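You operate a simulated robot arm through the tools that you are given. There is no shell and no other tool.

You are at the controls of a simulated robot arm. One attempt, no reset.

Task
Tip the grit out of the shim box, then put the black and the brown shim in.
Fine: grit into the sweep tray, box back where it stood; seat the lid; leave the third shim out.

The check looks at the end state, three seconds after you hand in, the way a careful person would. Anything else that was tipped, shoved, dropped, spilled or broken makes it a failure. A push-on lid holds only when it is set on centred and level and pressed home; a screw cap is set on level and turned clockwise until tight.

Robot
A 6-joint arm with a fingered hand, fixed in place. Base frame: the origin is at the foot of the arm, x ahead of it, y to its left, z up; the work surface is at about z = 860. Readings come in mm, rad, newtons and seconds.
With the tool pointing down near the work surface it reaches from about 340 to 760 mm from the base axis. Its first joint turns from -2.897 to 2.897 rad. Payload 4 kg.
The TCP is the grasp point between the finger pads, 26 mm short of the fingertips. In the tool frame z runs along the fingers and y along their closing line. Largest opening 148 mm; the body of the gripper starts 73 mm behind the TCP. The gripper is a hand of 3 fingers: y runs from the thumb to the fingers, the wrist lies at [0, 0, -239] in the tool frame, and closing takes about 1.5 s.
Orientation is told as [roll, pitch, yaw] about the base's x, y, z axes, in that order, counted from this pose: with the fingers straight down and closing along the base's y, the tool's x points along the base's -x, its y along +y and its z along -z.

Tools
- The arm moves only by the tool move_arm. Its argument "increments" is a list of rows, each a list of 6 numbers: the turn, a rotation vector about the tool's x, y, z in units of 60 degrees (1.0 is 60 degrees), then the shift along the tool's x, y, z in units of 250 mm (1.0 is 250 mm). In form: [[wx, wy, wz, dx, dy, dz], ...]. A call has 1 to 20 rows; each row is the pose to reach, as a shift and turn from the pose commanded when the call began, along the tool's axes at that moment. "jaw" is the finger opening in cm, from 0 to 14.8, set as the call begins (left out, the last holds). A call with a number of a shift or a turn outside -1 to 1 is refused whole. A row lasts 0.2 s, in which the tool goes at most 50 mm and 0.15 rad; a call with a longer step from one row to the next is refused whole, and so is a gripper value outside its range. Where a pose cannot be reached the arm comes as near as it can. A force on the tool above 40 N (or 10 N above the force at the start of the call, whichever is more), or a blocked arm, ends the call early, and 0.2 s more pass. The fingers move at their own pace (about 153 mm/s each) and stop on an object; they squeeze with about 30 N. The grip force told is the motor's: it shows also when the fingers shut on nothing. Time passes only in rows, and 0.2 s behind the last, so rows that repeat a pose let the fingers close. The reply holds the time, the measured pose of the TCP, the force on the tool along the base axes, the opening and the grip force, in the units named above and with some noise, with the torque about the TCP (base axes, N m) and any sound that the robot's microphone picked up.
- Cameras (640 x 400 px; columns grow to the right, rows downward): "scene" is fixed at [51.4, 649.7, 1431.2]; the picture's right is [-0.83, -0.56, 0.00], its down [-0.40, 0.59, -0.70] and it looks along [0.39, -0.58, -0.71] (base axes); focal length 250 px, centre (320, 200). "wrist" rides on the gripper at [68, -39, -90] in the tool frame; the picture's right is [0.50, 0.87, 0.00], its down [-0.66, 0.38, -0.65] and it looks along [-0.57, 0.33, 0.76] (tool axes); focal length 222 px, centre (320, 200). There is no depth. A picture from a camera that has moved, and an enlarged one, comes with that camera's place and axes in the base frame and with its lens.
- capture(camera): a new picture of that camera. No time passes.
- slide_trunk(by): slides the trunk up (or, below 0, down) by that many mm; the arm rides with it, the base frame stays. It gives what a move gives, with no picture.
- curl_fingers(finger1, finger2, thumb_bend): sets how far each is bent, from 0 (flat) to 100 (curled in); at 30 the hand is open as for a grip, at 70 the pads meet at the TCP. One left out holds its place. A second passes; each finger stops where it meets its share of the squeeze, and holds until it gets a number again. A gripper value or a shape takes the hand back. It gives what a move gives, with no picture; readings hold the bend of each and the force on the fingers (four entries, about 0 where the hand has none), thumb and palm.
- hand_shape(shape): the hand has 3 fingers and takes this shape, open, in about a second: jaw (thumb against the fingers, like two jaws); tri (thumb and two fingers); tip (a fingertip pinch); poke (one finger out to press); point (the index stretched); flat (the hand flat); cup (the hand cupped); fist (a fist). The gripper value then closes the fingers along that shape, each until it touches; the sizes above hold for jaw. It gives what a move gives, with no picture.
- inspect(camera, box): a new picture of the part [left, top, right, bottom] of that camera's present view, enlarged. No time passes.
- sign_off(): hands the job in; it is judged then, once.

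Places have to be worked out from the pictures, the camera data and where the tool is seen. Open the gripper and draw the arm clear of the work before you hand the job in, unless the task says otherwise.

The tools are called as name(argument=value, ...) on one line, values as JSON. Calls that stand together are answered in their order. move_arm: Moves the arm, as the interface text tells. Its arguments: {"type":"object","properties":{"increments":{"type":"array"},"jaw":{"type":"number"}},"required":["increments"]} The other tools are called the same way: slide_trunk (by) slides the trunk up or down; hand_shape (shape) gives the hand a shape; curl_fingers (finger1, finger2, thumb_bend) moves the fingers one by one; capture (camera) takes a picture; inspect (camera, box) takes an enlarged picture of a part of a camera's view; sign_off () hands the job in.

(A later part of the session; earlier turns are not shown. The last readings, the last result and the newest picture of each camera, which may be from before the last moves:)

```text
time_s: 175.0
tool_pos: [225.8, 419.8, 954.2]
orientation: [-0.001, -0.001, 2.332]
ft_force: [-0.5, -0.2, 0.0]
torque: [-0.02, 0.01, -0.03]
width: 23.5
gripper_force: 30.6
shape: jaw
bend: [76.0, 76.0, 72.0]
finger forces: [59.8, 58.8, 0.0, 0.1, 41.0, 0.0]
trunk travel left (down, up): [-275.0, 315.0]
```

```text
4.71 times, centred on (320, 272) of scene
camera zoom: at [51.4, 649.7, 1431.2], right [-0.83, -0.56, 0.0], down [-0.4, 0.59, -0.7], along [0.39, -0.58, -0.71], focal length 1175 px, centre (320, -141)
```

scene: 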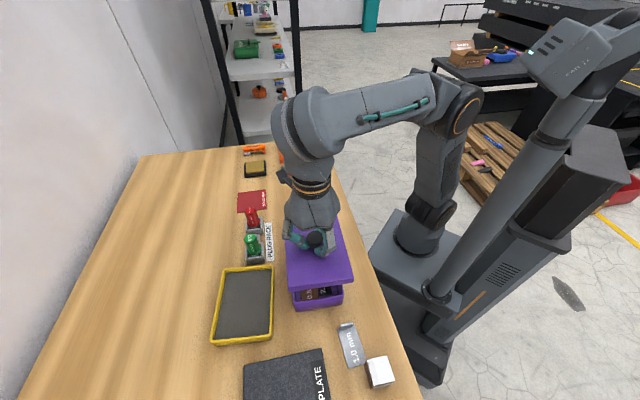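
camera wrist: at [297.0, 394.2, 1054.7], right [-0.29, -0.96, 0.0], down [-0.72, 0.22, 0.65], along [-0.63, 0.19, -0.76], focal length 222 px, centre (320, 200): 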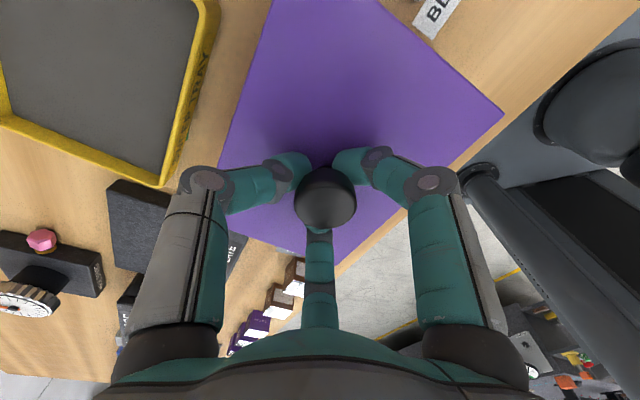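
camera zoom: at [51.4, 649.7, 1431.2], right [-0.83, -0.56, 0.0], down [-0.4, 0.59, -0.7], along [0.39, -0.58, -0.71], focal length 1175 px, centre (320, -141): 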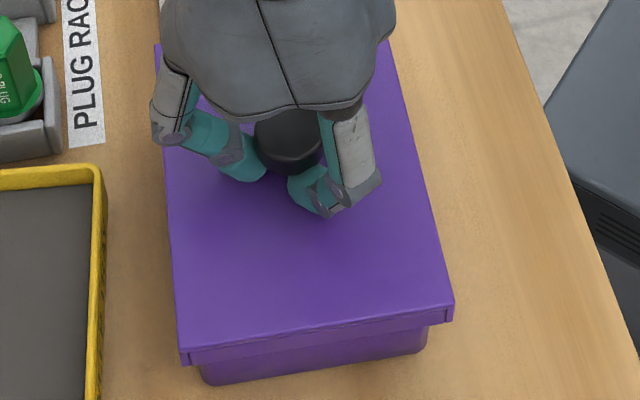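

The scene view shows the lid within 0.5 mm across and 0.7 mm along of centred. I take a second reading, and then ease down in small steps watching the force.

move_arm(increments=[[0, 0, 0, 0, 0, 0]])

move_arm(increments=[[0, 0, 0, 0, 0, 0.008], [0, 0, 0, 0, 0, 0.016], [0, 0, 0, 0, 0, 0.024], [0, 0, 0, 0, 0, 0.024]])

inspect(camera="scene", box=[284, 290, 316, 314])

inspect(camera="scene", box=[328, 285, 360, 309])

```text
time_s: 175.4
tool_pos: [225.7, 419.4, 953.8]
orientation: [-0.002, -0.001, 2.332]
ft_force: [0.2, 0.8, -0.1]
torque: [0.03, 0.0, 0.01]
width: 23.6
gripper_force: 30.8
shape: jaw
bend: [76.0, 76.0, 72.0]
finger forces: [59.9, 58.8, 0.0, 0.0, 41.1, 0.0]
trunk travel left (down, up): [-275.0, 315.0]
```

```text
time_s: 176.4
tool_pos: [224.6, 418.8, 946.8]
orientation: [-0.002, 0.0, 2.334]
ft_force: [-0.6, 2.5, 9.9]
torque: [-0.13, -0.8, 0.07]
width: 25.2
gripper_force: 29.8
shape: jaw
bend: [77.0, 76.0, 73.0]
finger forces: [56.9, 81.9, 0.0, 0.0, 60.1, 0.0]
trunk travel left (down, up): [-275.0, 315.0]
```

```text
16.00 times, centred on (300, 302) of scene
camera zoom: at [51.4, 649.7, 1431.2], right [-0.83, -0.56, 0.0], down [-0.4, 0.59, -0.7], along [0.39, -0.58, -0.71], focal length 3996 px, centre (640, -1432)
```

zoom: 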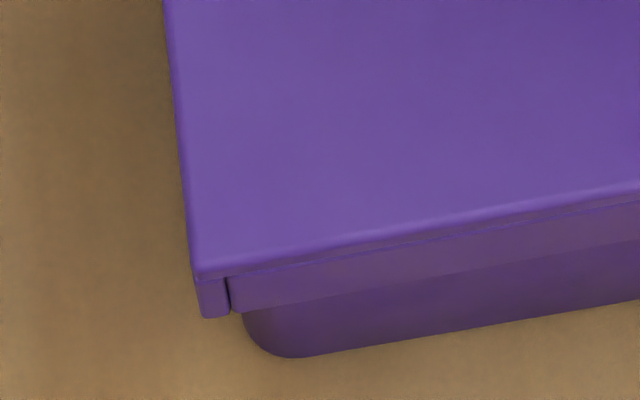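

```text
16.00 times, centred on (344, 297) of scene
camera zoom: at [51.4, 649.7, 1431.2], right [-0.83, -0.56, 0.0], down [-0.4, 0.59, -0.7], along [0.39, -0.58, -0.71], focal length 3996 px, centre (-64, -1352)
```

zoom: 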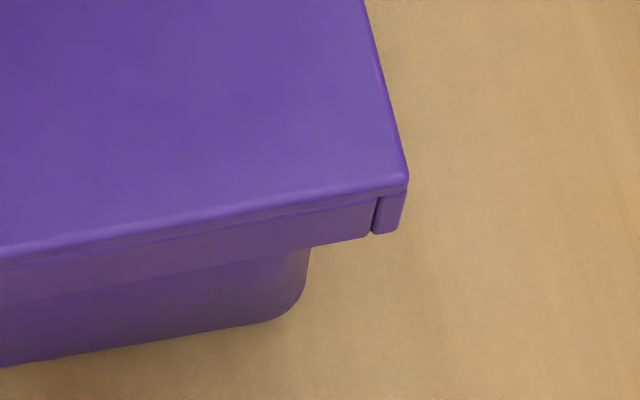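

The skirt touched the rim on the far side: 10 N, with the contact near the far −e1 corner, and the lid shifted a little in the grip. I lift back off and re-measure rather than force it.

move_arm(increments=[[0, 0, 0, 0, 0, -0.02], [0, 0, 0, 0, 0, -0.05], [0, 0, 0, 0, 0, -0.08], [0, 0, 0, 0, 0, -0.08]])

inspect(camera="scene", box=[284, 290, 316, 314])

inspect(camera="scene", box=[328, 285, 360, 309])

inspect(camera="wrist", box=[200, 0, 520, 270])

inspect(camera="scene", box=[270, 210, 370, 320])

```text
time_s: 177.4
tool_pos: [225.8, 419.7, 969.4]
orientation: [-0.002, -0.002, 2.335]
ft_force: [-0.5, 0.1, -0.8]
torque: [0.0, -0.04, -0.05]
width: 24.5
gripper_force: 29.7
shape: jaw
bend: [77.0, 76.0, 73.0]
finger forces: [60.8, 76.5, 0.1, 0.0, 51.3, 0.1]
trunk travel left (down, up): [-275.0, 315.0]
```

```text
16.00 times, centred on (300, 302) of scene
camera zoom: at [51.4, 649.7, 1431.2], right [-0.83, -0.56, 0.0], down [-0.4, 0.59, -0.7], along [0.39, -0.58, -0.71], focal length 3996 px, centre (640, -1432)
```

zoom: 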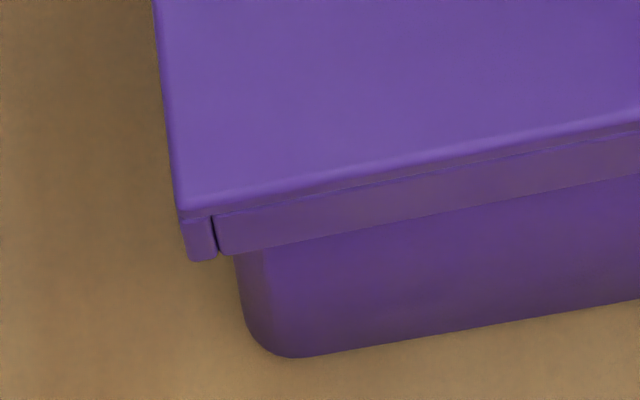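

```text
16.00 times, centred on (344, 297) of scene
camera zoom: at [51.4, 649.7, 1431.2], right [-0.83, -0.56, 0.0], down [-0.4, 0.59, -0.7], along [0.39, -0.58, -0.71], focal length 3996 px, centre (-64, -1352)
```

zoom: 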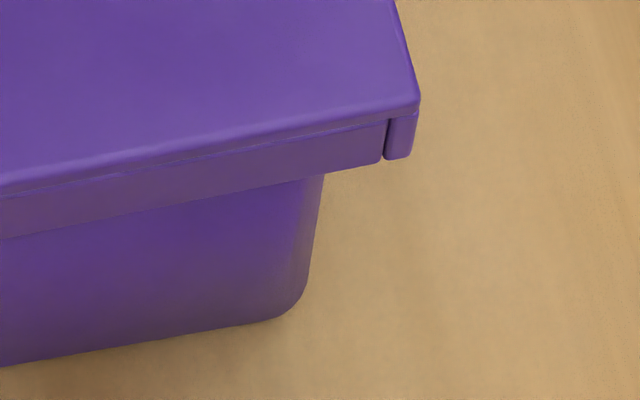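

```text
1.48 times, centred on (360, 135) of wrist
camera zoom: at [299.0, 397.6, 1057.0], right [-0.28, -0.96, 0.0], down [-0.73, 0.21, 0.65], along [-0.63, 0.18, -0.76], focal length 329 px, centre (261, 296)
```

zoom: 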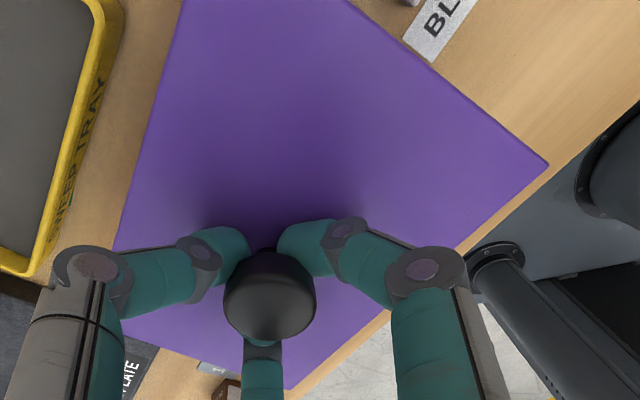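

```text
3.64 times, centred on (320, 265) of scene
camera zoom: at [51.4, 649.7, 1431.2], right [-0.83, -0.56, 0.0], down [-0.4, 0.59, -0.7], along [0.39, -0.58, -0.71], focal length 908 px, centre (320, -36)
```

zoom: 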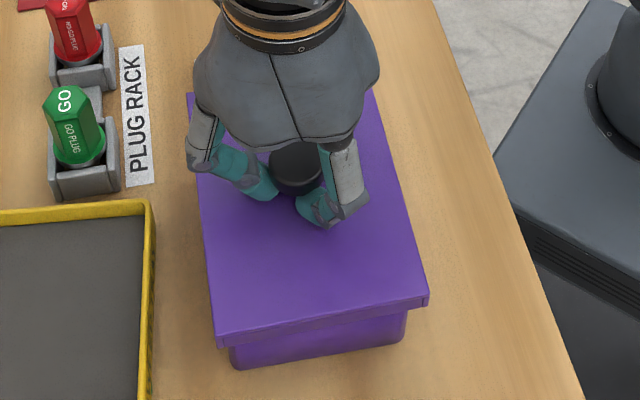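

The box moved only about 1.5 mm, but the lid is now pitched 2–3° in the grip with the near (+e1) end low, and it was about 2 mm too far towards +e1. I shift it back along the box, trim the yaw by 1°, and lower to just above the rim.

move_arm(increments=[[0, 0, 0.0167, 0.01, -0.003, 0.0], [0, 0, 0.0167, 0.01, -0.003, 0.02], [0, 0, 0.0167, 0.01, -0.003, 0.04], [0, 0, 0.0167, 0.01, -0.003, 0.05], [0, 0, 0.0167, 0.01, -0.003, 0.05]])

inspect(camera="scene", box=[284, 290, 316, 314])

inspect(camera="scene", box=[328, 285, 360, 309])

inspect(camera="scene", box=[280, 230, 360, 315])

```text
time_s: 178.6
tool_pos: [226.6, 416.3, 954.9]
orientation: [-0.001, -0.003, 2.316]
ft_force: [0.2, 0.1, -0.9]
torque: [0.02, -0.01, -0.02]
width: 24.7
gripper_force: 29.5
shape: jaw
bend: [77.0, 76.0, 73.0]
finger forces: [61.1, 76.4, 0.0, 0.0, 51.5, 0.0]
trunk travel left (down, up): [-275.0, 315.0]
```

```text
16.00 times, centred on (300, 302) of scene
camera zoom: at [51.4, 649.7, 1431.2], right [-0.83, -0.56, 0.0], down [-0.4, 0.59, -0.7], along [0.39, -0.58, -0.71], focal length 3996 px, centre (640, -1432)
```

zoom: 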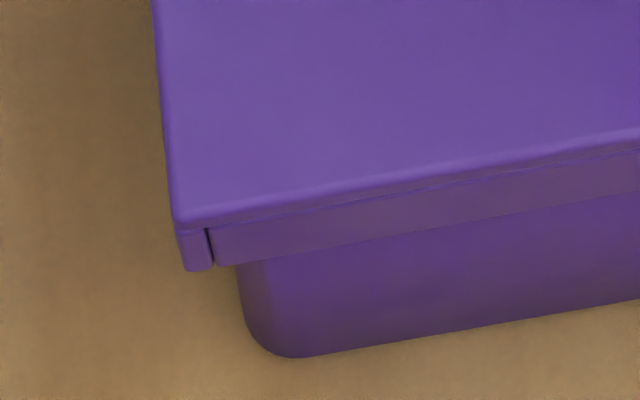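

```text
16.00 times, centred on (344, 297) of scene
camera zoom: at [51.4, 649.7, 1431.2], right [-0.83, -0.56, 0.0], down [-0.4, 0.59, -0.7], along [0.39, -0.58, -0.71], focal length 3996 px, centre (-64, -1352)
```

zoom: 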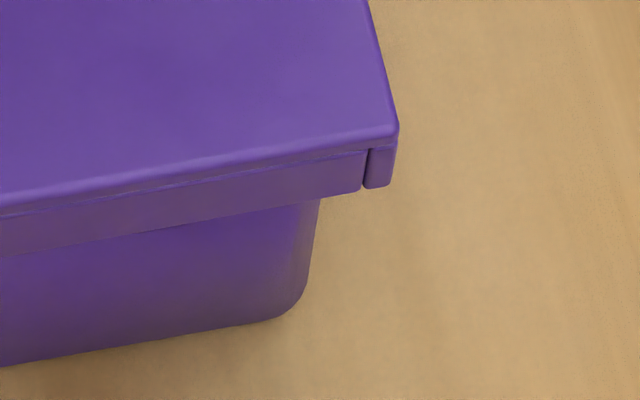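

```text
4.71 times, centred on (320, 272) of scene
camera zoom: at [51.4, 649.7, 1431.2], right [-0.83, -0.56, 0.0], down [-0.4, 0.59, -0.7], along [0.39, -0.58, -0.71], focal length 1175 px, centre (320, -141)
```

zoom: 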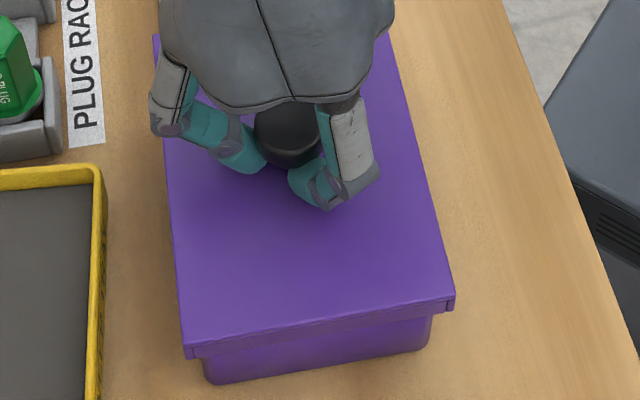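

I check how the lid sits in the hand now from the wrist view before going on.

inspect(camera="wrist", box=[200, 0, 520, 200])

inspect(camera="wrist", box=[200, 150, 420, 290])

inspect(camera="scene", box=[285, 225, 325, 255])

inspect(camera="scene", box=[325, 230, 365, 260])

```text
2.00 times, centred on (360, 100) of wrist
camera zoom: at [300.6, 394.0, 1044.1], right [-0.3, -0.95, 0.0], down [-0.72, 0.22, 0.65], along [-0.62, 0.2, -0.76], focal length 444 px, centre (240, 400)
```

zoom: 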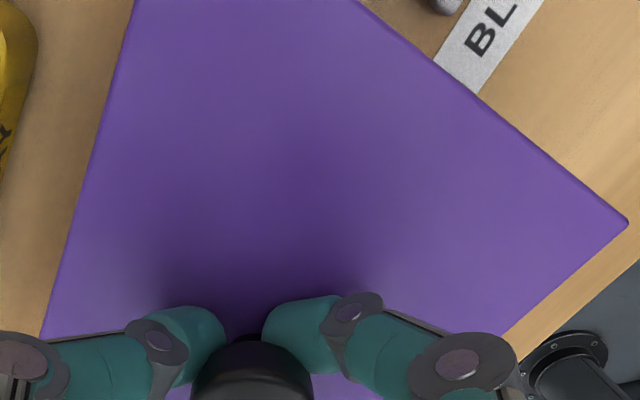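

```text
2.86 times, centred on (310, 220) of wrist
camera zoom: at [300.6, 394.0, 1044.1], right [-0.3, -0.95, 0.0], down [-0.72, 0.22, 0.65], along [-0.62, 0.2, -0.76], focal length 635 px, centre (349, 143)
```

zoom: 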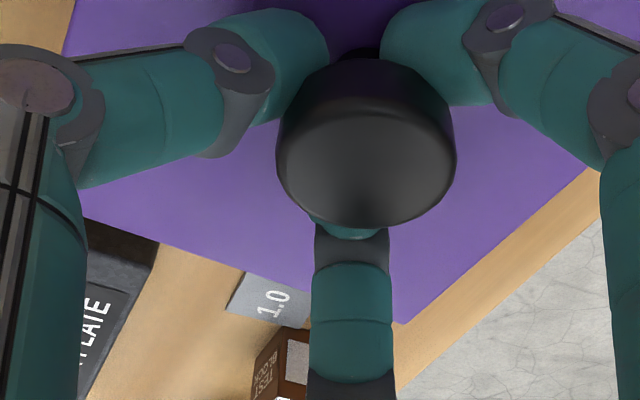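

```text
13.33 times, centred on (305, 240) of scene
camera zoom: at [51.4, 649.7, 1431.2], right [-0.83, -0.56, 0.0], down [-0.4, 0.59, -0.7], along [0.39, -0.58, -0.71], focal length 3330 px, centre (520, -333)
```

zoom: 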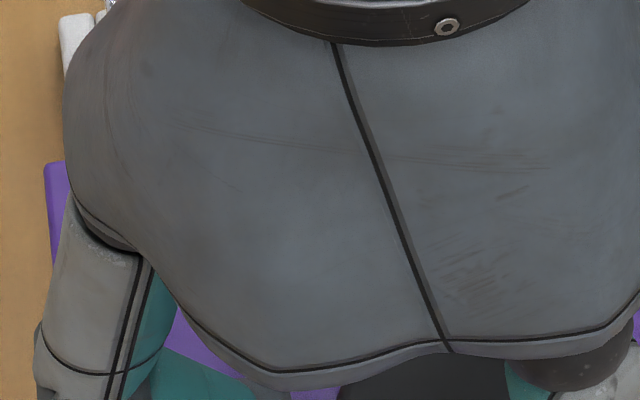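

```text
13.33 times, centred on (345, 245) of scene
camera zoom: at [51.4, 649.7, 1431.2], right [-0.83, -0.56, 0.0], down [-0.4, 0.59, -0.7], along [0.39, -0.58, -0.71], focal length 3330 px, centre (-13, -400)
```

zoom: 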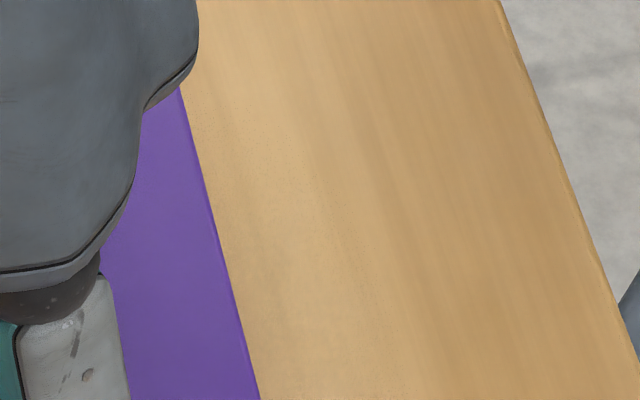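

The lid is pitched about 2° with the near (+e1) end low, and that end's skirt is about 0.5 mm outside the box's front wall, so I can hook that end first. I trim the yaw 0.9° and shift 1.5 mm towards the robot, then ease down.

move_arm(increments=[[0, 0, 0.015, 0, 0.006, 0], [0, 0, 0.015, 0, 0.006, 0.01], [0, 0, 0.015, 0, 0.006, 0.02], [0, 0, 0.015, 0, 0.006, 0.02]])

inspect(camera="scene", box=[284, 290, 316, 314])

inspect(camera="scene", box=[328, 285, 360, 309])

```text
time_s: 179.6
tool_pos: [226.5, 416.8, 950.9]
orientation: [-0.001, -0.002, 2.3]
ft_force: [-0.3, 0.0, -0.1]
torque: [0.0, 0.0, 0.02]
width: 24.7
gripper_force: 29.9
shape: jaw
bend: [77.0, 76.0, 73.0]
finger forces: [62.2, 75.7, 0.1, 0.1, 51.8, 0.0]
trunk travel left (down, up): [-275.0, 315.0]
```

```text
16.00 times, centred on (300, 302) of scene
camera zoom: at [51.4, 649.7, 1431.2], right [-0.83, -0.56, 0.0], down [-0.4, 0.59, -0.7], along [0.39, -0.58, -0.71], focal length 3996 px, centre (640, -1432)
```

zoom: 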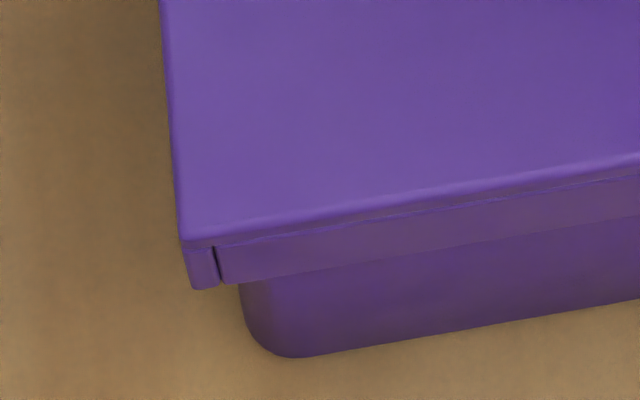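

```text
16.00 times, centred on (344, 297) of scene
camera zoom: at [51.4, 649.7, 1431.2], right [-0.83, -0.56, 0.0], down [-0.4, 0.59, -0.7], along [0.39, -0.58, -0.71], focal length 3996 px, centre (-64, -1352)
```

zoom: 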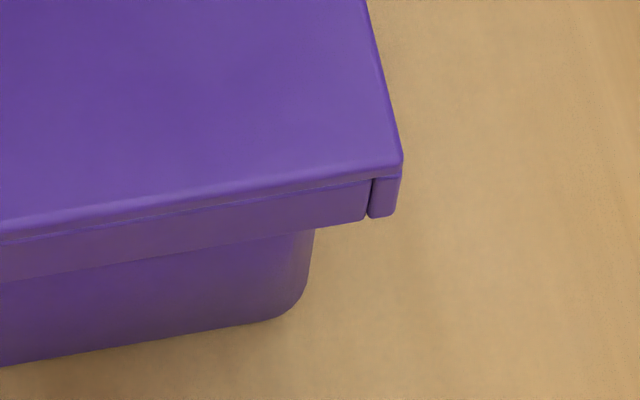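

No contact yet; the lid is square at 43.6° and centred across. I nudge 1.2 mm towards −e1 and ease down another 5 mm.

move_arm(increments=[[0, 0, 0, 0.005, 0, 0], [0, 0, 0, 0.005, 0, 0.01], [0, 0, 0, 0.005, 0, 0.02], [0, 0, 0, 0.005, 0, 0.02]])

inspect(camera="scene", box=[284, 290, 316, 314])

inspect(camera="scene", box=[328, 285, 360, 309])

```text
time_s: 180.6
tool_pos: [226.5, 416.0, 945.3]
orientation: [0.001, -0.003, 2.3]
ft_force: [1.1, 0.6, 0.5]
torque: [0.01, -0.03, 0.07]
width: 24.6
gripper_force: 29.7
shape: jaw
bend: [77.0, 76.0, 73.0]
finger forces: [62.9, 75.0, 0.0, 0.0, 52.1, 0.0]
trunk travel left (down, up): [-275.0, 315.0]
```

```text
16.00 times, centred on (300, 302) of scene
camera zoom: at [51.4, 649.7, 1431.2], right [-0.83, -0.56, 0.0], down [-0.4, 0.59, -0.7], along [0.39, -0.58, -0.71], focal length 3996 px, centre (640, -1432)
```

zoom: 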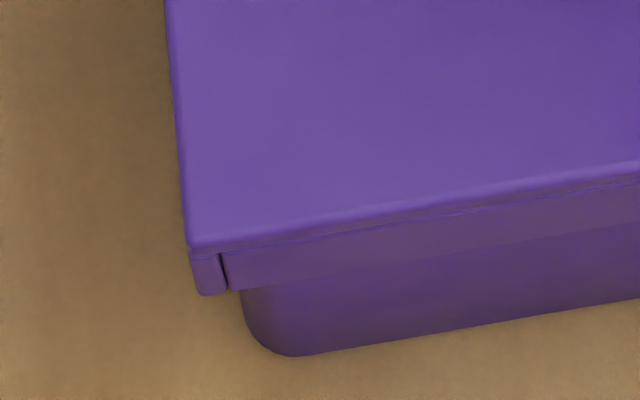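

```text
16.00 times, centred on (344, 297) of scene
camera zoom: at [51.4, 649.7, 1431.2], right [-0.83, -0.56, 0.0], down [-0.4, 0.59, -0.7], along [0.39, -0.58, -0.71], focal length 3996 px, centre (-64, -1352)
```

zoom: 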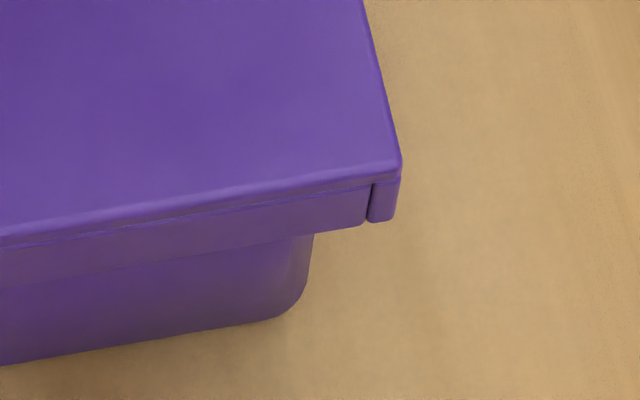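

Hardly any force at z=945: by my numbers all four skirt edges have now passed outside the rim. I lower further towards the seat.

move_arm(increments=[[0, 0, 0, 0, 0, 0.008], [0, 0, 0, 0, 0, 0.016], [0, 0, 0, 0, 0, 0.024], [0, 0, 0, 0, 0, 0.024]])

inspect(camera="scene", box=[284, 290, 316, 314])

inspect(camera="scene", box=[328, 285, 360, 309])

```text
time_s: 181.6
tool_pos: [227.0, 415.1, 938.9]
orientation: [-0.002, -0.002, 2.299]
ft_force: [0.1, 1.1, 7.3]
torque: [0.71, 0.15, 0.04]
width: 24.4
gripper_force: 30.0
shape: jaw
bend: [77.0, 77.0, 73.0]
finger forces: [75.6, 67.8, 0.0, 0.1, 52.8, 0.1]
trunk travel left (down, up): [-275.0, 315.0]
```

```text
16.00 times, centred on (300, 302) of scene
camera zoom: at [51.4, 649.7, 1431.2], right [-0.83, -0.56, 0.0], down [-0.4, 0.59, -0.7], along [0.39, -0.58, -0.71], focal length 3996 px, centre (640, -1432)
```

zoom: 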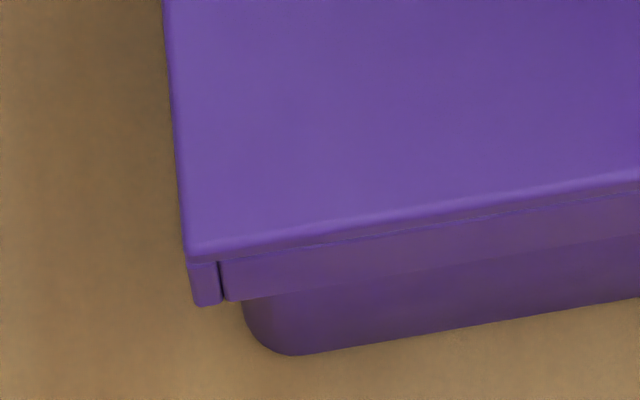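

```text
16.00 times, centred on (344, 297) of scene
camera zoom: at [51.4, 649.7, 1431.2], right [-0.83, -0.56, 0.0], down [-0.4, 0.59, -0.7], along [0.39, -0.58, -0.71], focal length 3996 px, centre (-64, -1352)
```

zoom: 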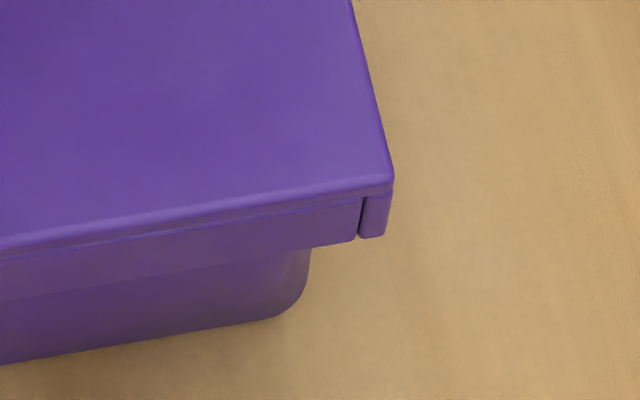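

Contact of 7 N, now at the near far-side corner: the front edge has reached its seat while the back is still slightly up. I keep easing down to bring the back down too.

move_arm(increments=[[0, 0, 0, 0, 0, 0.006], [0, 0, 0, 0, 0, 0.012], [0, 0, 0, 0, 0, 0.018], [0, 0, 0, 0, 0, 0.018]])

inspect(camera="scene", box=[280, 230, 360, 315])

capture(camera="wrist")

```text
time_s: 182.5
tool_pos: [227.2, 415.5, 937.7]
orientation: [-0.009, -0.006, 2.301]
ft_force: [-0.3, -3.8, 18.1]
torque: [0.04, 0.07, 0.09]
width: 25.7
gripper_force: 29.8
shape: jaw
bend: [77.0, 77.0, 73.0]
finger forces: [81.1, 65.0, 0.0, 0.0, 59.0, 0.0]
trunk travel left (down, up): [-275.0, 315.0]
stopped in row 4: the force on the tool passed its limit at 42 N (the readings are from after the stop); the commanded pose is now the measured one
```

```text
4.71 times, centred on (320, 272) of scene
camera zoom: at [51.4, 649.7, 1431.2], right [-0.83, -0.56, 0.0], down [-0.4, 0.59, -0.7], along [0.39, -0.58, -0.71], focal length 1175 px, centre (320, -141)
```

zoom: 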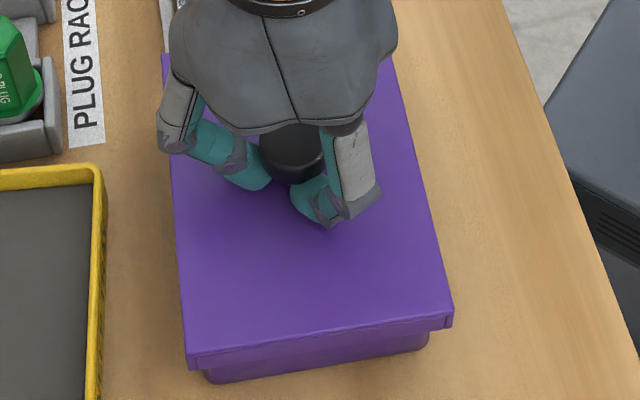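

```text
taken
camera wrist: at [299.1, 390.4, 1026.5], right [-0.31, -0.95, -0.01], down [-0.72, 0.23, 0.65], along [-0.62, 0.21, -0.76], focal length 222 px, centre (320, 200)
```

wrist: 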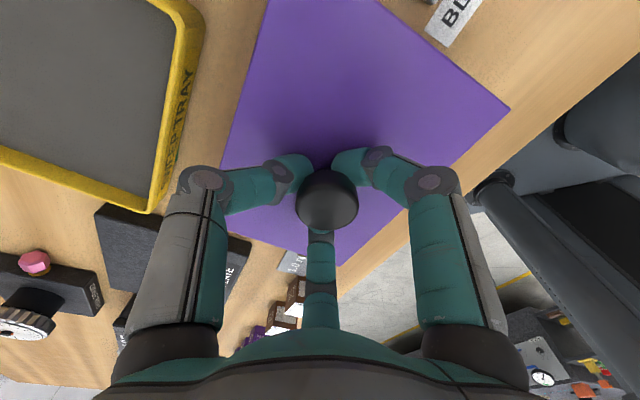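

The force peaked at 42 N and the torque is now near zero, so the load is balanced all round. I look closely at the skirt at the corners to see whether it is fully home and level.

inspect(camera="scene", box=[284, 290, 316, 314])

inspect(camera="scene", box=[328, 285, 360, 309])

inspect(camera="scene", box=[270, 210, 370, 320])

```text
16.00 times, centred on (300, 302) of scene
camera zoom: at [51.4, 649.7, 1431.2], right [-0.83, -0.56, 0.0], down [-0.4, 0.59, -0.7], along [0.39, -0.58, -0.71], focal length 3996 px, centre (640, -1432)
```

zoom: 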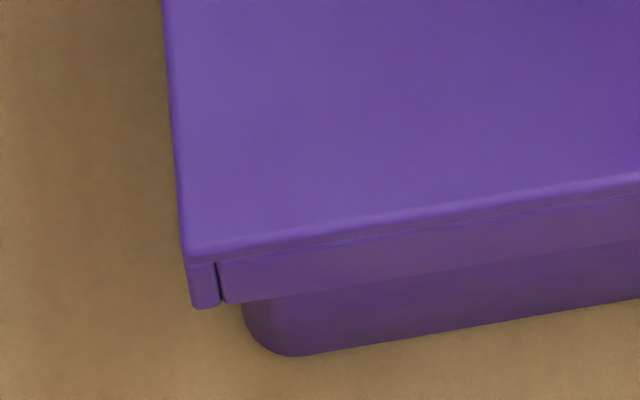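

```text
16.00 times, centred on (344, 297) of scene
camera zoom: at [51.4, 649.7, 1431.2], right [-0.83, -0.56, 0.0], down [-0.4, 0.59, -0.7], along [0.39, -0.58, -0.71], focal length 3996 px, centre (-64, -1352)
```

zoom: 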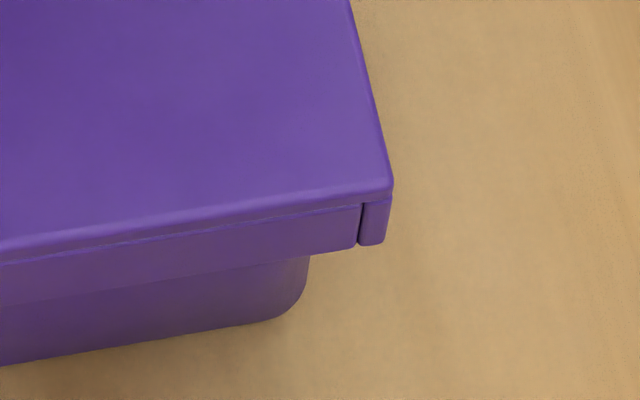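

```text
3.64 times, centred on (320, 265) of scene
camera zoom: at [51.4, 649.7, 1431.2], right [-0.83, -0.56, 0.0], down [-0.4, 0.59, -0.7], along [0.39, -0.58, -0.71], focal length 908 px, centre (320, -36)
```

zoom: 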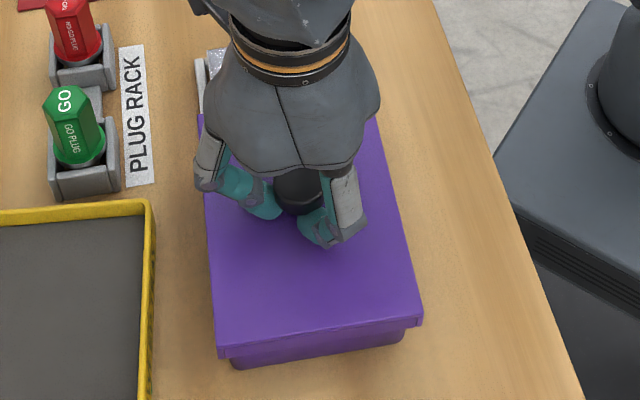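

The skirt surrounds the box evenly and sits level, about 10 mm below the rim. I open the hand and rise off the knob.

move_arm(increments=[[0, 0, 0, 0, 0, 0], [0, 0, 0, 0, 0, 0], [0, 0, 0, 0, 0, 0], [0, 0, 0, 0, 0, 0]], jaw=8.0)

move_arm(increments=[[0, 0, 0, 0, 0, -0.05], [0, 0, 0, 0, 0, -0.12], [0, 0, 0, 0, 0, -0.2], [0, 0, 0, 0, 0, -0.28], [0, 0, 0, 0, 0, -0.28]])

capture(camera="wrist")

inspect(camera="scene", box=[270, 210, 370, 320])

```text
time_s: 183.3
tool_pos: [226.9, 415.0, 939.9]
orientation: [-0.015, -0.009, 2.3]
ft_force: [0.9, 1.9, 24.9]
torque: [-0.22, 0.21, 0.05]
width: 73.8
gripper_force: 0.1
shape: jaw
bend: [80.0, 79.0, 70.0]
finger forces: [12.0, 10.6, 0.0, 0.1, 2.4, 0.1]
trunk travel left (down, up): [-275.0, 315.0]
stopped in row 4: the force on the tool passed its limit at 41 N (the readings are from after the stop); the commanded pose is now the measured one
```

```text
time_s: 184.5
tool_pos: [228.7, 414.9, 1007.8]
orientation: [-0.01, -0.004, 2.301]
ft_force: [0.4, -0.2, -0.2]
torque: [0.01, 0.02, -0.01]
width: 79.4
gripper_force: 0.1
shape: jaw
bend: [35.0, 35.0, 70.0]
finger forces: [0.0, 0.1, 0.1, 0.0, 0.1, 0.0]
trunk travel left (down, up): [-275.0, 315.0]
```

```text
taken
camera wrist: at [300.5, 389.9, 1096.8], right [-0.31, -0.95, -0.01], down [-0.72, 0.23, 0.65], along [-0.62, 0.21, -0.76], focal length 222 px, centre (320, 200)
```

wrist: 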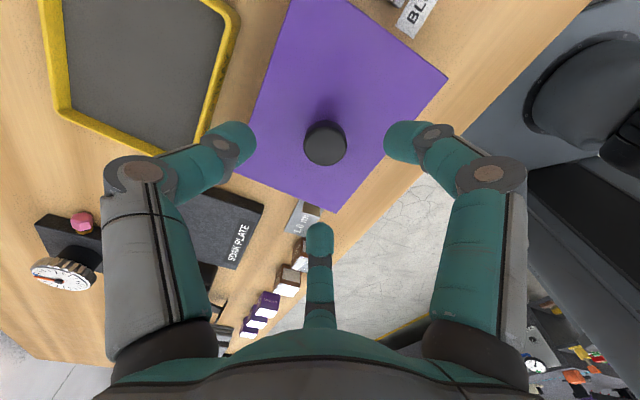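

```text
3.64 times, centred on (320, 265) of scene
camera zoom: at [51.4, 649.7, 1431.2], right [-0.83, -0.56, 0.0], down [-0.4, 0.59, -0.7], along [0.39, -0.58, -0.71], focal length 908 px, centre (320, -36)
```

zoom: 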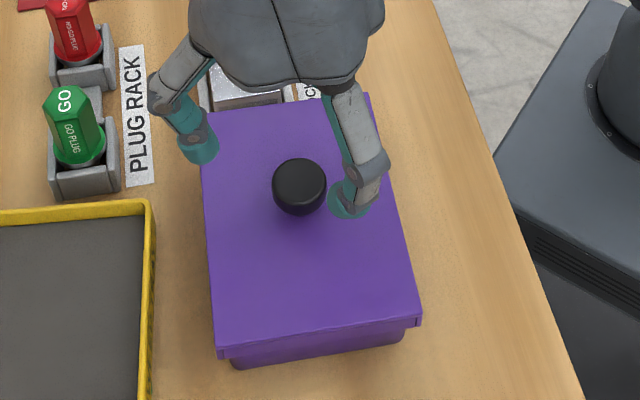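

The lid is released and sits on the box. I check all the visible corners for gaps or tilt.

inspect(camera="scene", box=[284, 290, 316, 314])

inspect(camera="scene", box=[328, 285, 360, 309])

inspect(camera="scene", box=[280, 228, 312, 252])

inspect(camera="wrist", box=[220, 0, 460, 220])

```text
16.00 times, centred on (300, 302) of scene
camera zoom: at [51.4, 649.7, 1431.2], right [-0.83, -0.56, 0.0], down [-0.4, 0.59, -0.7], along [0.39, -0.58, -0.71], focal length 3996 px, centre (640, -1432)
```

zoom: 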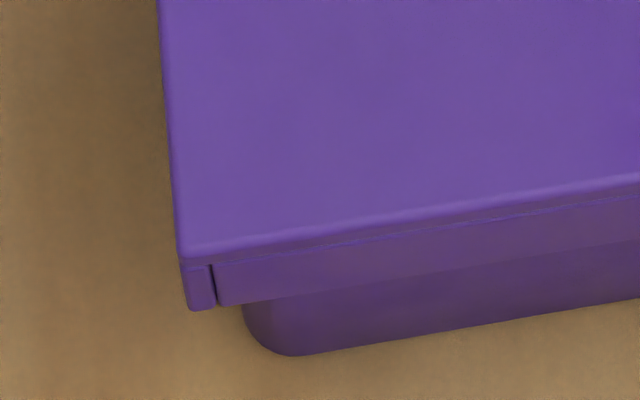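

```text
16.00 times, centred on (344, 297) of scene
camera zoom: at [51.4, 649.7, 1431.2], right [-0.83, -0.56, 0.0], down [-0.4, 0.59, -0.7], along [0.39, -0.58, -0.71], focal length 3996 px, centre (-64, -1352)
```

zoom: 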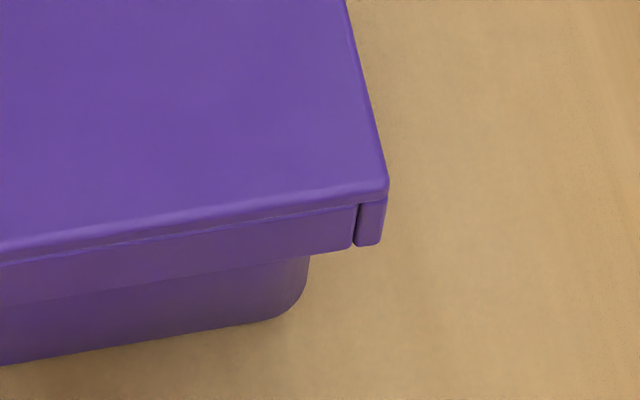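

```text
16.00 times, centred on (296, 240) of scene
camera zoom: at [51.4, 649.7, 1431.2], right [-0.83, -0.56, 0.0], down [-0.4, 0.59, -0.7], along [0.39, -0.58, -0.71], focal length 3996 px, centre (704, -440)
```

zoom: 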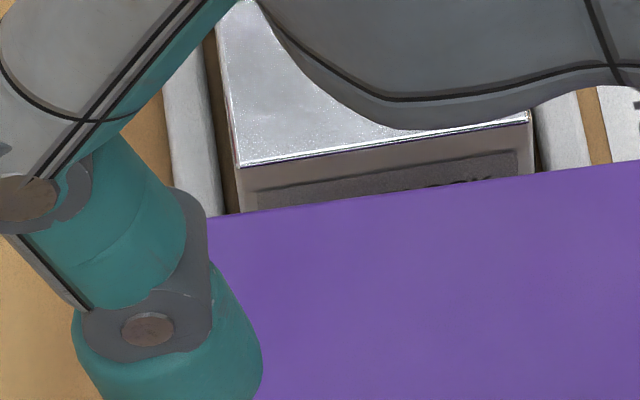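

```text
1.82 times, centred on (340, 110) of wrist
camera zoom: at [300.5, 389.9, 1096.8], right [-0.31, -0.95, -0.01], down [-0.72, 0.23, 0.65], along [-0.62, 0.21, -0.76], focal length 404 px, centre (284, 364)
```

zoom: 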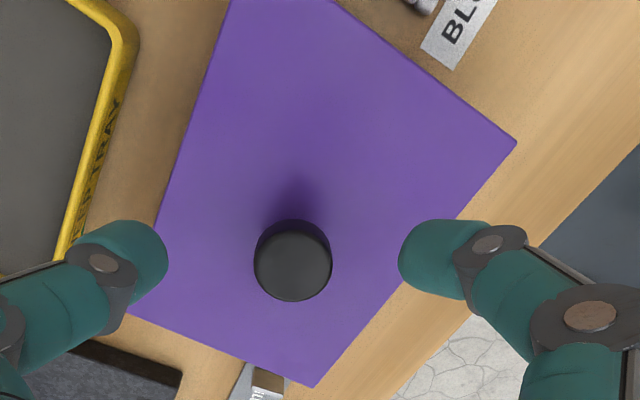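

The lid is level, square to the box at 133.4°, and centred within about half a millimetre. I level the hand, close the fingers into a blunt tip, and position it over the knob to press the lid firmly home.

move_arm(increments=[[-0.0095, 0.0038, 0, 0, 0, 0], [-0.0095, 0.0038, 0, 0, 0, 0], [-0.0095, 0.0038, 0, 0, 0, 0], [-0.0095, 0.0038, 0, 0, 0, 0], [-0.0095, 0.0038, 0, 0, 0, 0], [-0.0095, 0.0038, 0, 0, 0, 0]], jaw=0.0)

capture(camera="wrist")

inspect(camera="scene", box=[270, 210, 370, 320])

```text
time_s: 185.9
tool_pos: [228.3, 414.5, 1007.9]
orientation: [-0.002, -0.002, 2.302]
ft_force: [0.0, -0.1, 0.9]
torque: [0.0, 0.0, -0.01]
width: 0.1
gripper_force: 30.0
shape: jaw
bend: [70.0, 70.0, 70.0]
finger forces: [0.1, 0.0, 0.0, 0.0, 0.0, 0.0]
trunk travel left (down, up): [-275.0, 315.0]
```

```text
taken
camera wrist: at [300.8, 391.1, 1096.4], right [-0.31, -0.95, 0.0], down [-0.72, 0.24, 0.65], along [-0.62, 0.21, -0.76], focal length 222 px, centre (320, 200)
```

wrist: 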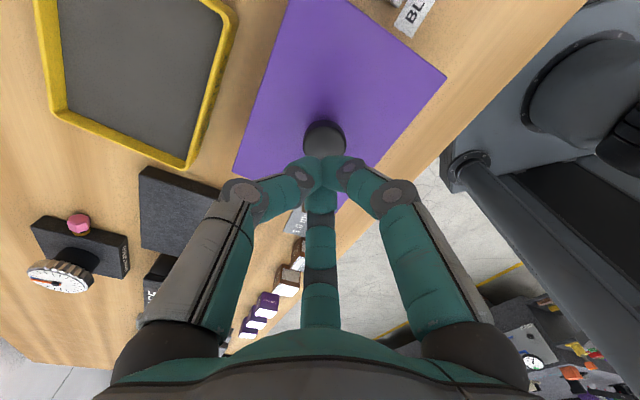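

```text
3.64 times, centred on (320, 265) of scene
camera zoom: at [51.4, 649.7, 1431.2], right [-0.83, -0.56, 0.0], down [-0.4, 0.59, -0.7], along [0.39, -0.58, -0.71], focal length 908 px, centre (320, -36)
```

zoom: 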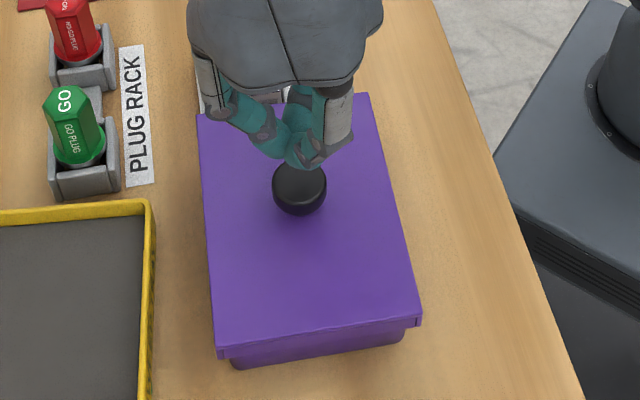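

The closed tip is over the knob. I lower to just above it and then press down in small steps until the force limit.

move_arm(increments=[[0, 0, 0, 0, 0, 0.05], [0, 0, 0, 0, 0, 0.1], [0, 0, 0, 0, 0, 0.13], [0, 0, 0, 0, 0, 0.13]])

inspect(camera="scene", box=[280, 215, 360, 285])

```text
time_s: 186.9
tool_pos: [228.3, 417.2, 975.7]
orientation: [-0.001, -0.002, 2.301]
ft_force: [0.2, -0.5, 0.0]
torque: [0.0, 0.0, 0.0]
width: 0.0
gripper_force: 30.0
shape: jaw
bend: [70.0, 70.0, 70.0]
finger forces: [0.0, 0.1, 0.1, 0.1, 0.0, 0.0]
trunk travel left (down, up): [-275.0, 315.0]
```

```text
5.71 times, centred on (320, 250) of scene
camera zoom: at [51.4, 649.7, 1431.2], right [-0.83, -0.56, 0.0], down [-0.4, 0.59, -0.7], along [0.39, -0.58, -0.71], focal length 1427 px, centre (320, -86)
```

zoom: 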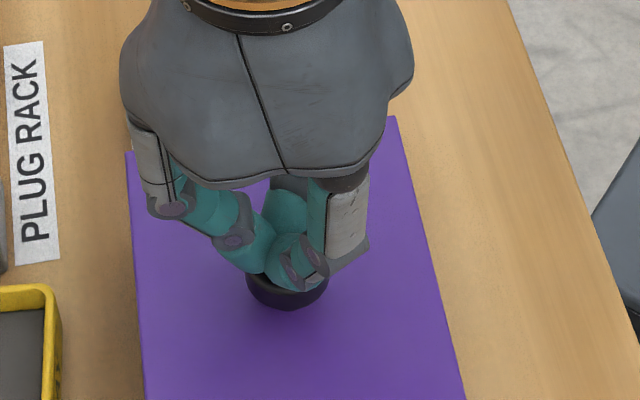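

The tip is centred just above the knob. I press down now.

move_arm(increments=[[0, 0, 0, 0, 0, 0.012], [0, 0, 0, 0, 0, 0.024], [0, 0, 0, 0, 0, 0.036], [0, 0, 0, 0, 0, 0.048], [0, 0, 0, 0, 0, 0.06], [0, 0, 0, 0, 0, 0.072]])

inspect(camera="scene", box=[270, 210, 370, 320])

```text
time_s: 187.7
tool_pos: [227.2, 416.5, 972.9]
orientation: [-0.015, -0.007, 2.299]
ft_force: [-0.2, -1.7, 18.3]
torque: [-0.1, 0.03, 0.01]
width: 0.1
gripper_force: 29.7
shape: jaw
bend: [70.0, 70.0, 70.0]
finger forces: [0.0, 0.1, 0.0, 0.0, 0.0, 0.0]
trunk travel left (down, up): [-275.0, 315.0]
stopped in row 3: the force on the tool passed its limit at 45 N (the readings are from after the stop); the commanded pose is now the measured one
```

```text
3.64 times, centred on (320, 265) of scene
camera zoom: at [51.4, 649.7, 1431.2], right [-0.83, -0.56, 0.0], down [-0.4, 0.59, -0.7], along [0.39, -0.58, -0.71], focal length 908 px, centre (320, -36)
```

zoom: 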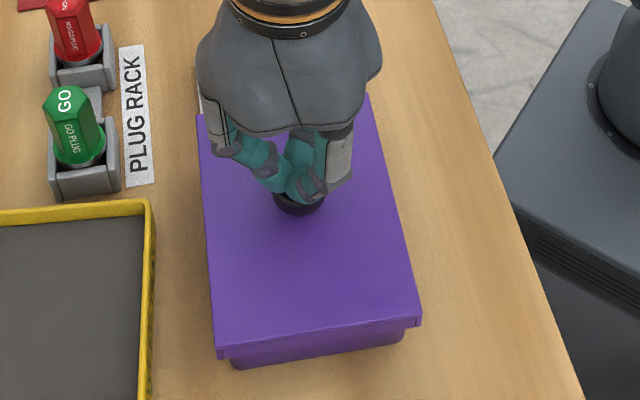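

The press peaked at 45 N with the load central. I rise off and check whether anything changed at the corners.

move_arm(increments=[[0, 0, 0, 0, 0, -0.06], [0, 0, 0, 0, 0, -0.14], [0, 0, 0, 0, 0, -0.22], [0, 0, 0, 0, 0, -0.3], [0, 0, 0, 0, 0, -0.38], [0, 0, 0, 0, 0, -0.38]])

inspect(camera="scene", box=[284, 290, 316, 314])

inspect(camera="scene", box=[328, 285, 360, 309])

inspect(camera="scene", box=[280, 228, 312, 252])

inspect(camera="scene", box=[318, 222, 350, 246])

```text
time_s: 189.1
tool_pos: [226.9, 416.2, 1066.6]
orientation: [-0.009, -0.007, 2.3]
ft_force: [0.6, 0.8, 0.2]
torque: [0.01, 0.01, -0.02]
width: 0.0
gripper_force: 29.7
shape: jaw
bend: [70.0, 70.0, 70.0]
finger forces: [0.0, 0.0, 0.0, 0.0, 0.1, 0.0]
trunk travel left (down, up): [-275.0, 315.0]
```

```text
16.00 times, centred on (300, 302) of scene
camera zoom: at [51.4, 649.7, 1431.2], right [-0.83, -0.56, 0.0], down [-0.4, 0.59, -0.7], along [0.39, -0.58, -0.71], focal length 3996 px, centre (640, -1432)
```

zoom: 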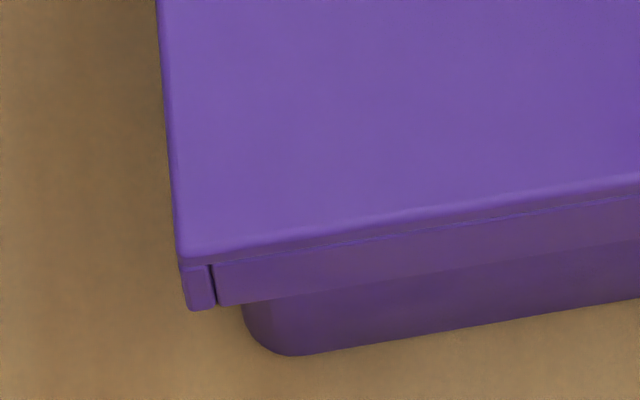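

```text
16.00 times, centred on (344, 297) of scene
camera zoom: at [51.4, 649.7, 1431.2], right [-0.83, -0.56, 0.0], down [-0.4, 0.59, -0.7], along [0.39, -0.58, -0.71], focal length 3996 px, centre (-64, -1352)
```

zoom: 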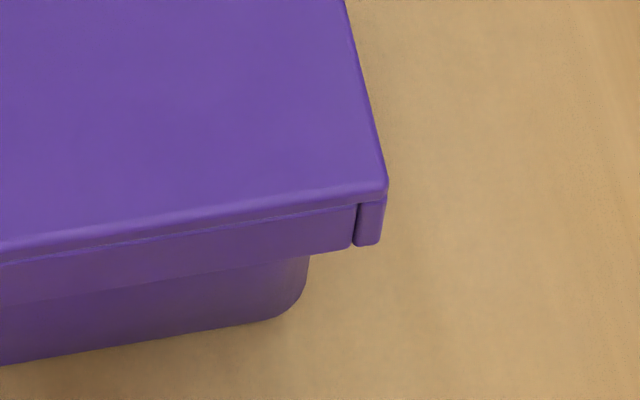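

```text
16.00 times, centred on (296, 240) of scene
camera zoom: at [51.4, 649.7, 1431.2], right [-0.83, -0.56, 0.0], down [-0.4, 0.59, -0.7], along [0.39, -0.58, -0.71], focal length 3996 px, centre (704, -440)
```

zoom: 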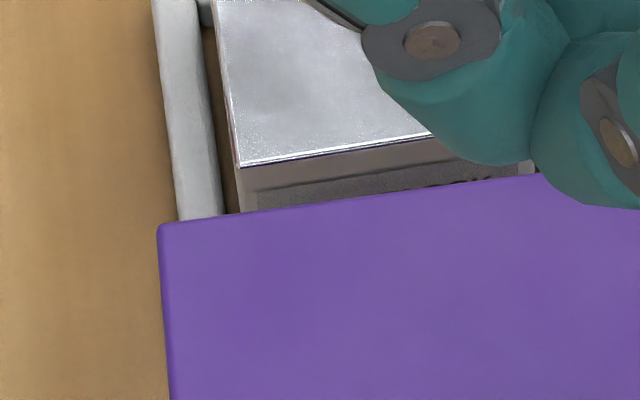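

```text
16.00 times, centred on (334, 234) of scene
camera zoom: at [51.4, 649.7, 1431.2], right [-0.83, -0.56, 0.0], down [-0.4, 0.59, -0.7], along [0.39, -0.58, -0.71], focal length 3996 px, centre (96, -344)
```

zoom: 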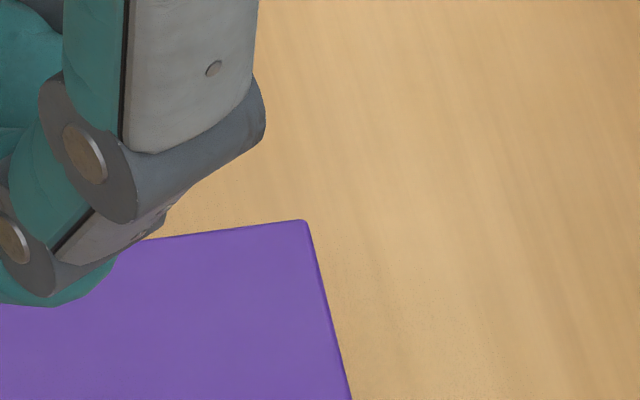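

All four top corners now read as a 120 × 160 mm rectangle, level within about a millimetre. To be sure every side is home, I press near each corner in turn, which also measures the lid's height there. First is the near far-side corner.

move_arm(increments=[[-0.0086, 0.0067, 0, -0.07, -0.03, 0.0], [-0.0086, 0.0067, 0, -0.14, -0.06, 0.08], [-0.0086, 0.0067, 0, -0.21, -0.09, 0.18], [-0.0086, 0.0067, 0, -0.255, -0.1165, 0.28], [-0.0086, 0.0067, 0, -0.255, -0.1165, 0.38], [-0.0086, 0.0067, 0, -0.255, -0.1165, 0.424], [-0.0086, 0.0067, 0, -0.255, -0.1165, 0.424]], jaw=0.0)

inspect(camera="scene", box=[270, 210, 370, 320])

```text
time_s: 190.7
tool_pos: [204.7, 484.6, 961.0]
orientation: [0.001, 0.0, 2.299]
ft_force: [-1.0, 0.5, 0.1]
torque: [-0.03, -0.01, -0.01]
width: 0.2
gripper_force: 29.7
shape: jaw
bend: [70.0, 70.0, 70.0]
finger forces: [0.1, 0.0, 0.0, 0.1, 0.1, 0.1]
trunk travel left (down, up): [-275.0, 315.0]
```

```text
3.64 times, centred on (320, 265) of scene
camera zoom: at [51.4, 649.7, 1431.2], right [-0.83, -0.56, 0.0], down [-0.4, 0.59, -0.7], along [0.39, -0.58, -0.71], focal length 908 px, centre (320, -36)
```

zoom: 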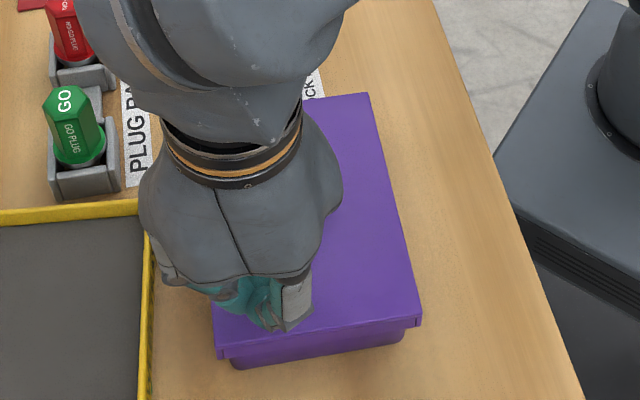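

I'm above the near far-side corner at z=961. I press down gently until contact.

move_arm(increments=[[0, 0, 0, 0, 0, 0.02], [0, 0, 0, 0, 0, 0.04], [0, 0, 0, 0, 0, 0.06], [0, 0, 0, 0, 0, 0.07], [0, 0, 0, 0, 0, 0.078], [0, 0, 0, 0, 0, 0.086], [0, 0, 0, 0, 0, 0.094], [0, 0, 0, 0, 0, 0.102], [0, 0, 0, 0, 0, 0.11], [0, 0, 0, 0, 0, 0.118], [0, 0, 0, 0, 0, 0.126]])

```text
time_s: 192.2
tool_pos: [205.1, 485.4, 943.7]
orientation: [-0.012, -0.008, 2.299]
ft_force: [-1.0, -0.9, 18.2]
torque: [-0.04, 0.01, 0.01]
width: 0.3
gripper_force: 29.9
shape: jaw
bend: [70.0, 70.0, 70.0]
finger forces: [0.0, 0.0, 0.1, 0.1, 0.1, 0.0]
trunk travel left (down, up): [-275.0, 315.0]
stopped in row 7: the force on the tool passed its limit at 44 N (the readings are from after the stop); the commanded pose is now the measured one
```

Contact at this corner with TCP 943.7. I rise and probe the near robot-side corner next.

move_arm(increments=[[0.0, 0.0, 0, 0, 0, -0.04], [-0.0115, 0.0076, 0, 0, 0, -0.08], [-0.0115, 0.0076, 0, 0.012, 0.09, -0.08], [-0.0115, 0.0076, 0, 0.016, 0.18, -0.08], [-0.0115, 0.0076, 0, 0.02, 0.27, -0.08], [-0.0115, 0.0076, 0, 0.02, 0.27, -0.08]])

move_arm(increments=[[0, 0, 0, 0, 0, 0.02], [0, 0, 0, 0, 0, 0.04], [0, 0, 0, 0, 0, 0.06], [0, 0, 0, 0, 0, 0.07], [0, 0, 0, 0, 0, 0.078], [0, 0, 0, 0, 0, 0.086], [0, 0, 0, 0, 0, 0.094], [0, 0, 0, 0, 0, 0.102], [0, 0, 0, 0, 0, 0.11], [0, 0, 0, 0, 0, 0.118], [0, 0, 0, 0, 0, 0.126]])

```text
time_s: 193.6
tool_pos: [159.3, 435.6, 961.2]
orientation: [0.006, 0.001, 2.299]
ft_force: [0.2, 0.2, -0.5]
torque: [0.0, 0.02, 0.01]
width: 0.2
gripper_force: 29.8
shape: jaw
bend: [70.0, 70.0, 70.0]
finger forces: [0.0, 0.1, 0.1, 0.0, 0.0, 0.1]
trunk travel left (down, up): [-275.0, 315.0]
```

```text
time_s: 195.1
tool_pos: [158.8, 436.3, 943.6]
orientation: [-0.007, -0.006, 2.3]
ft_force: [-1.8, -1.7, 16.9]
torque: [-0.08, 0.0, 0.0]
width: 0.0
gripper_force: 30.4
shape: jaw
bend: [70.0, 70.0, 70.0]
finger forces: [0.0, 0.1, 0.1, 0.1, 0.1, 0.0]
trunk travel left (down, up): [-275.0, 315.0]
stopped in row 7: the force on the tool passed its limit at 43 N (the readings are from after the stop); the commanded pose is now the measured one
```

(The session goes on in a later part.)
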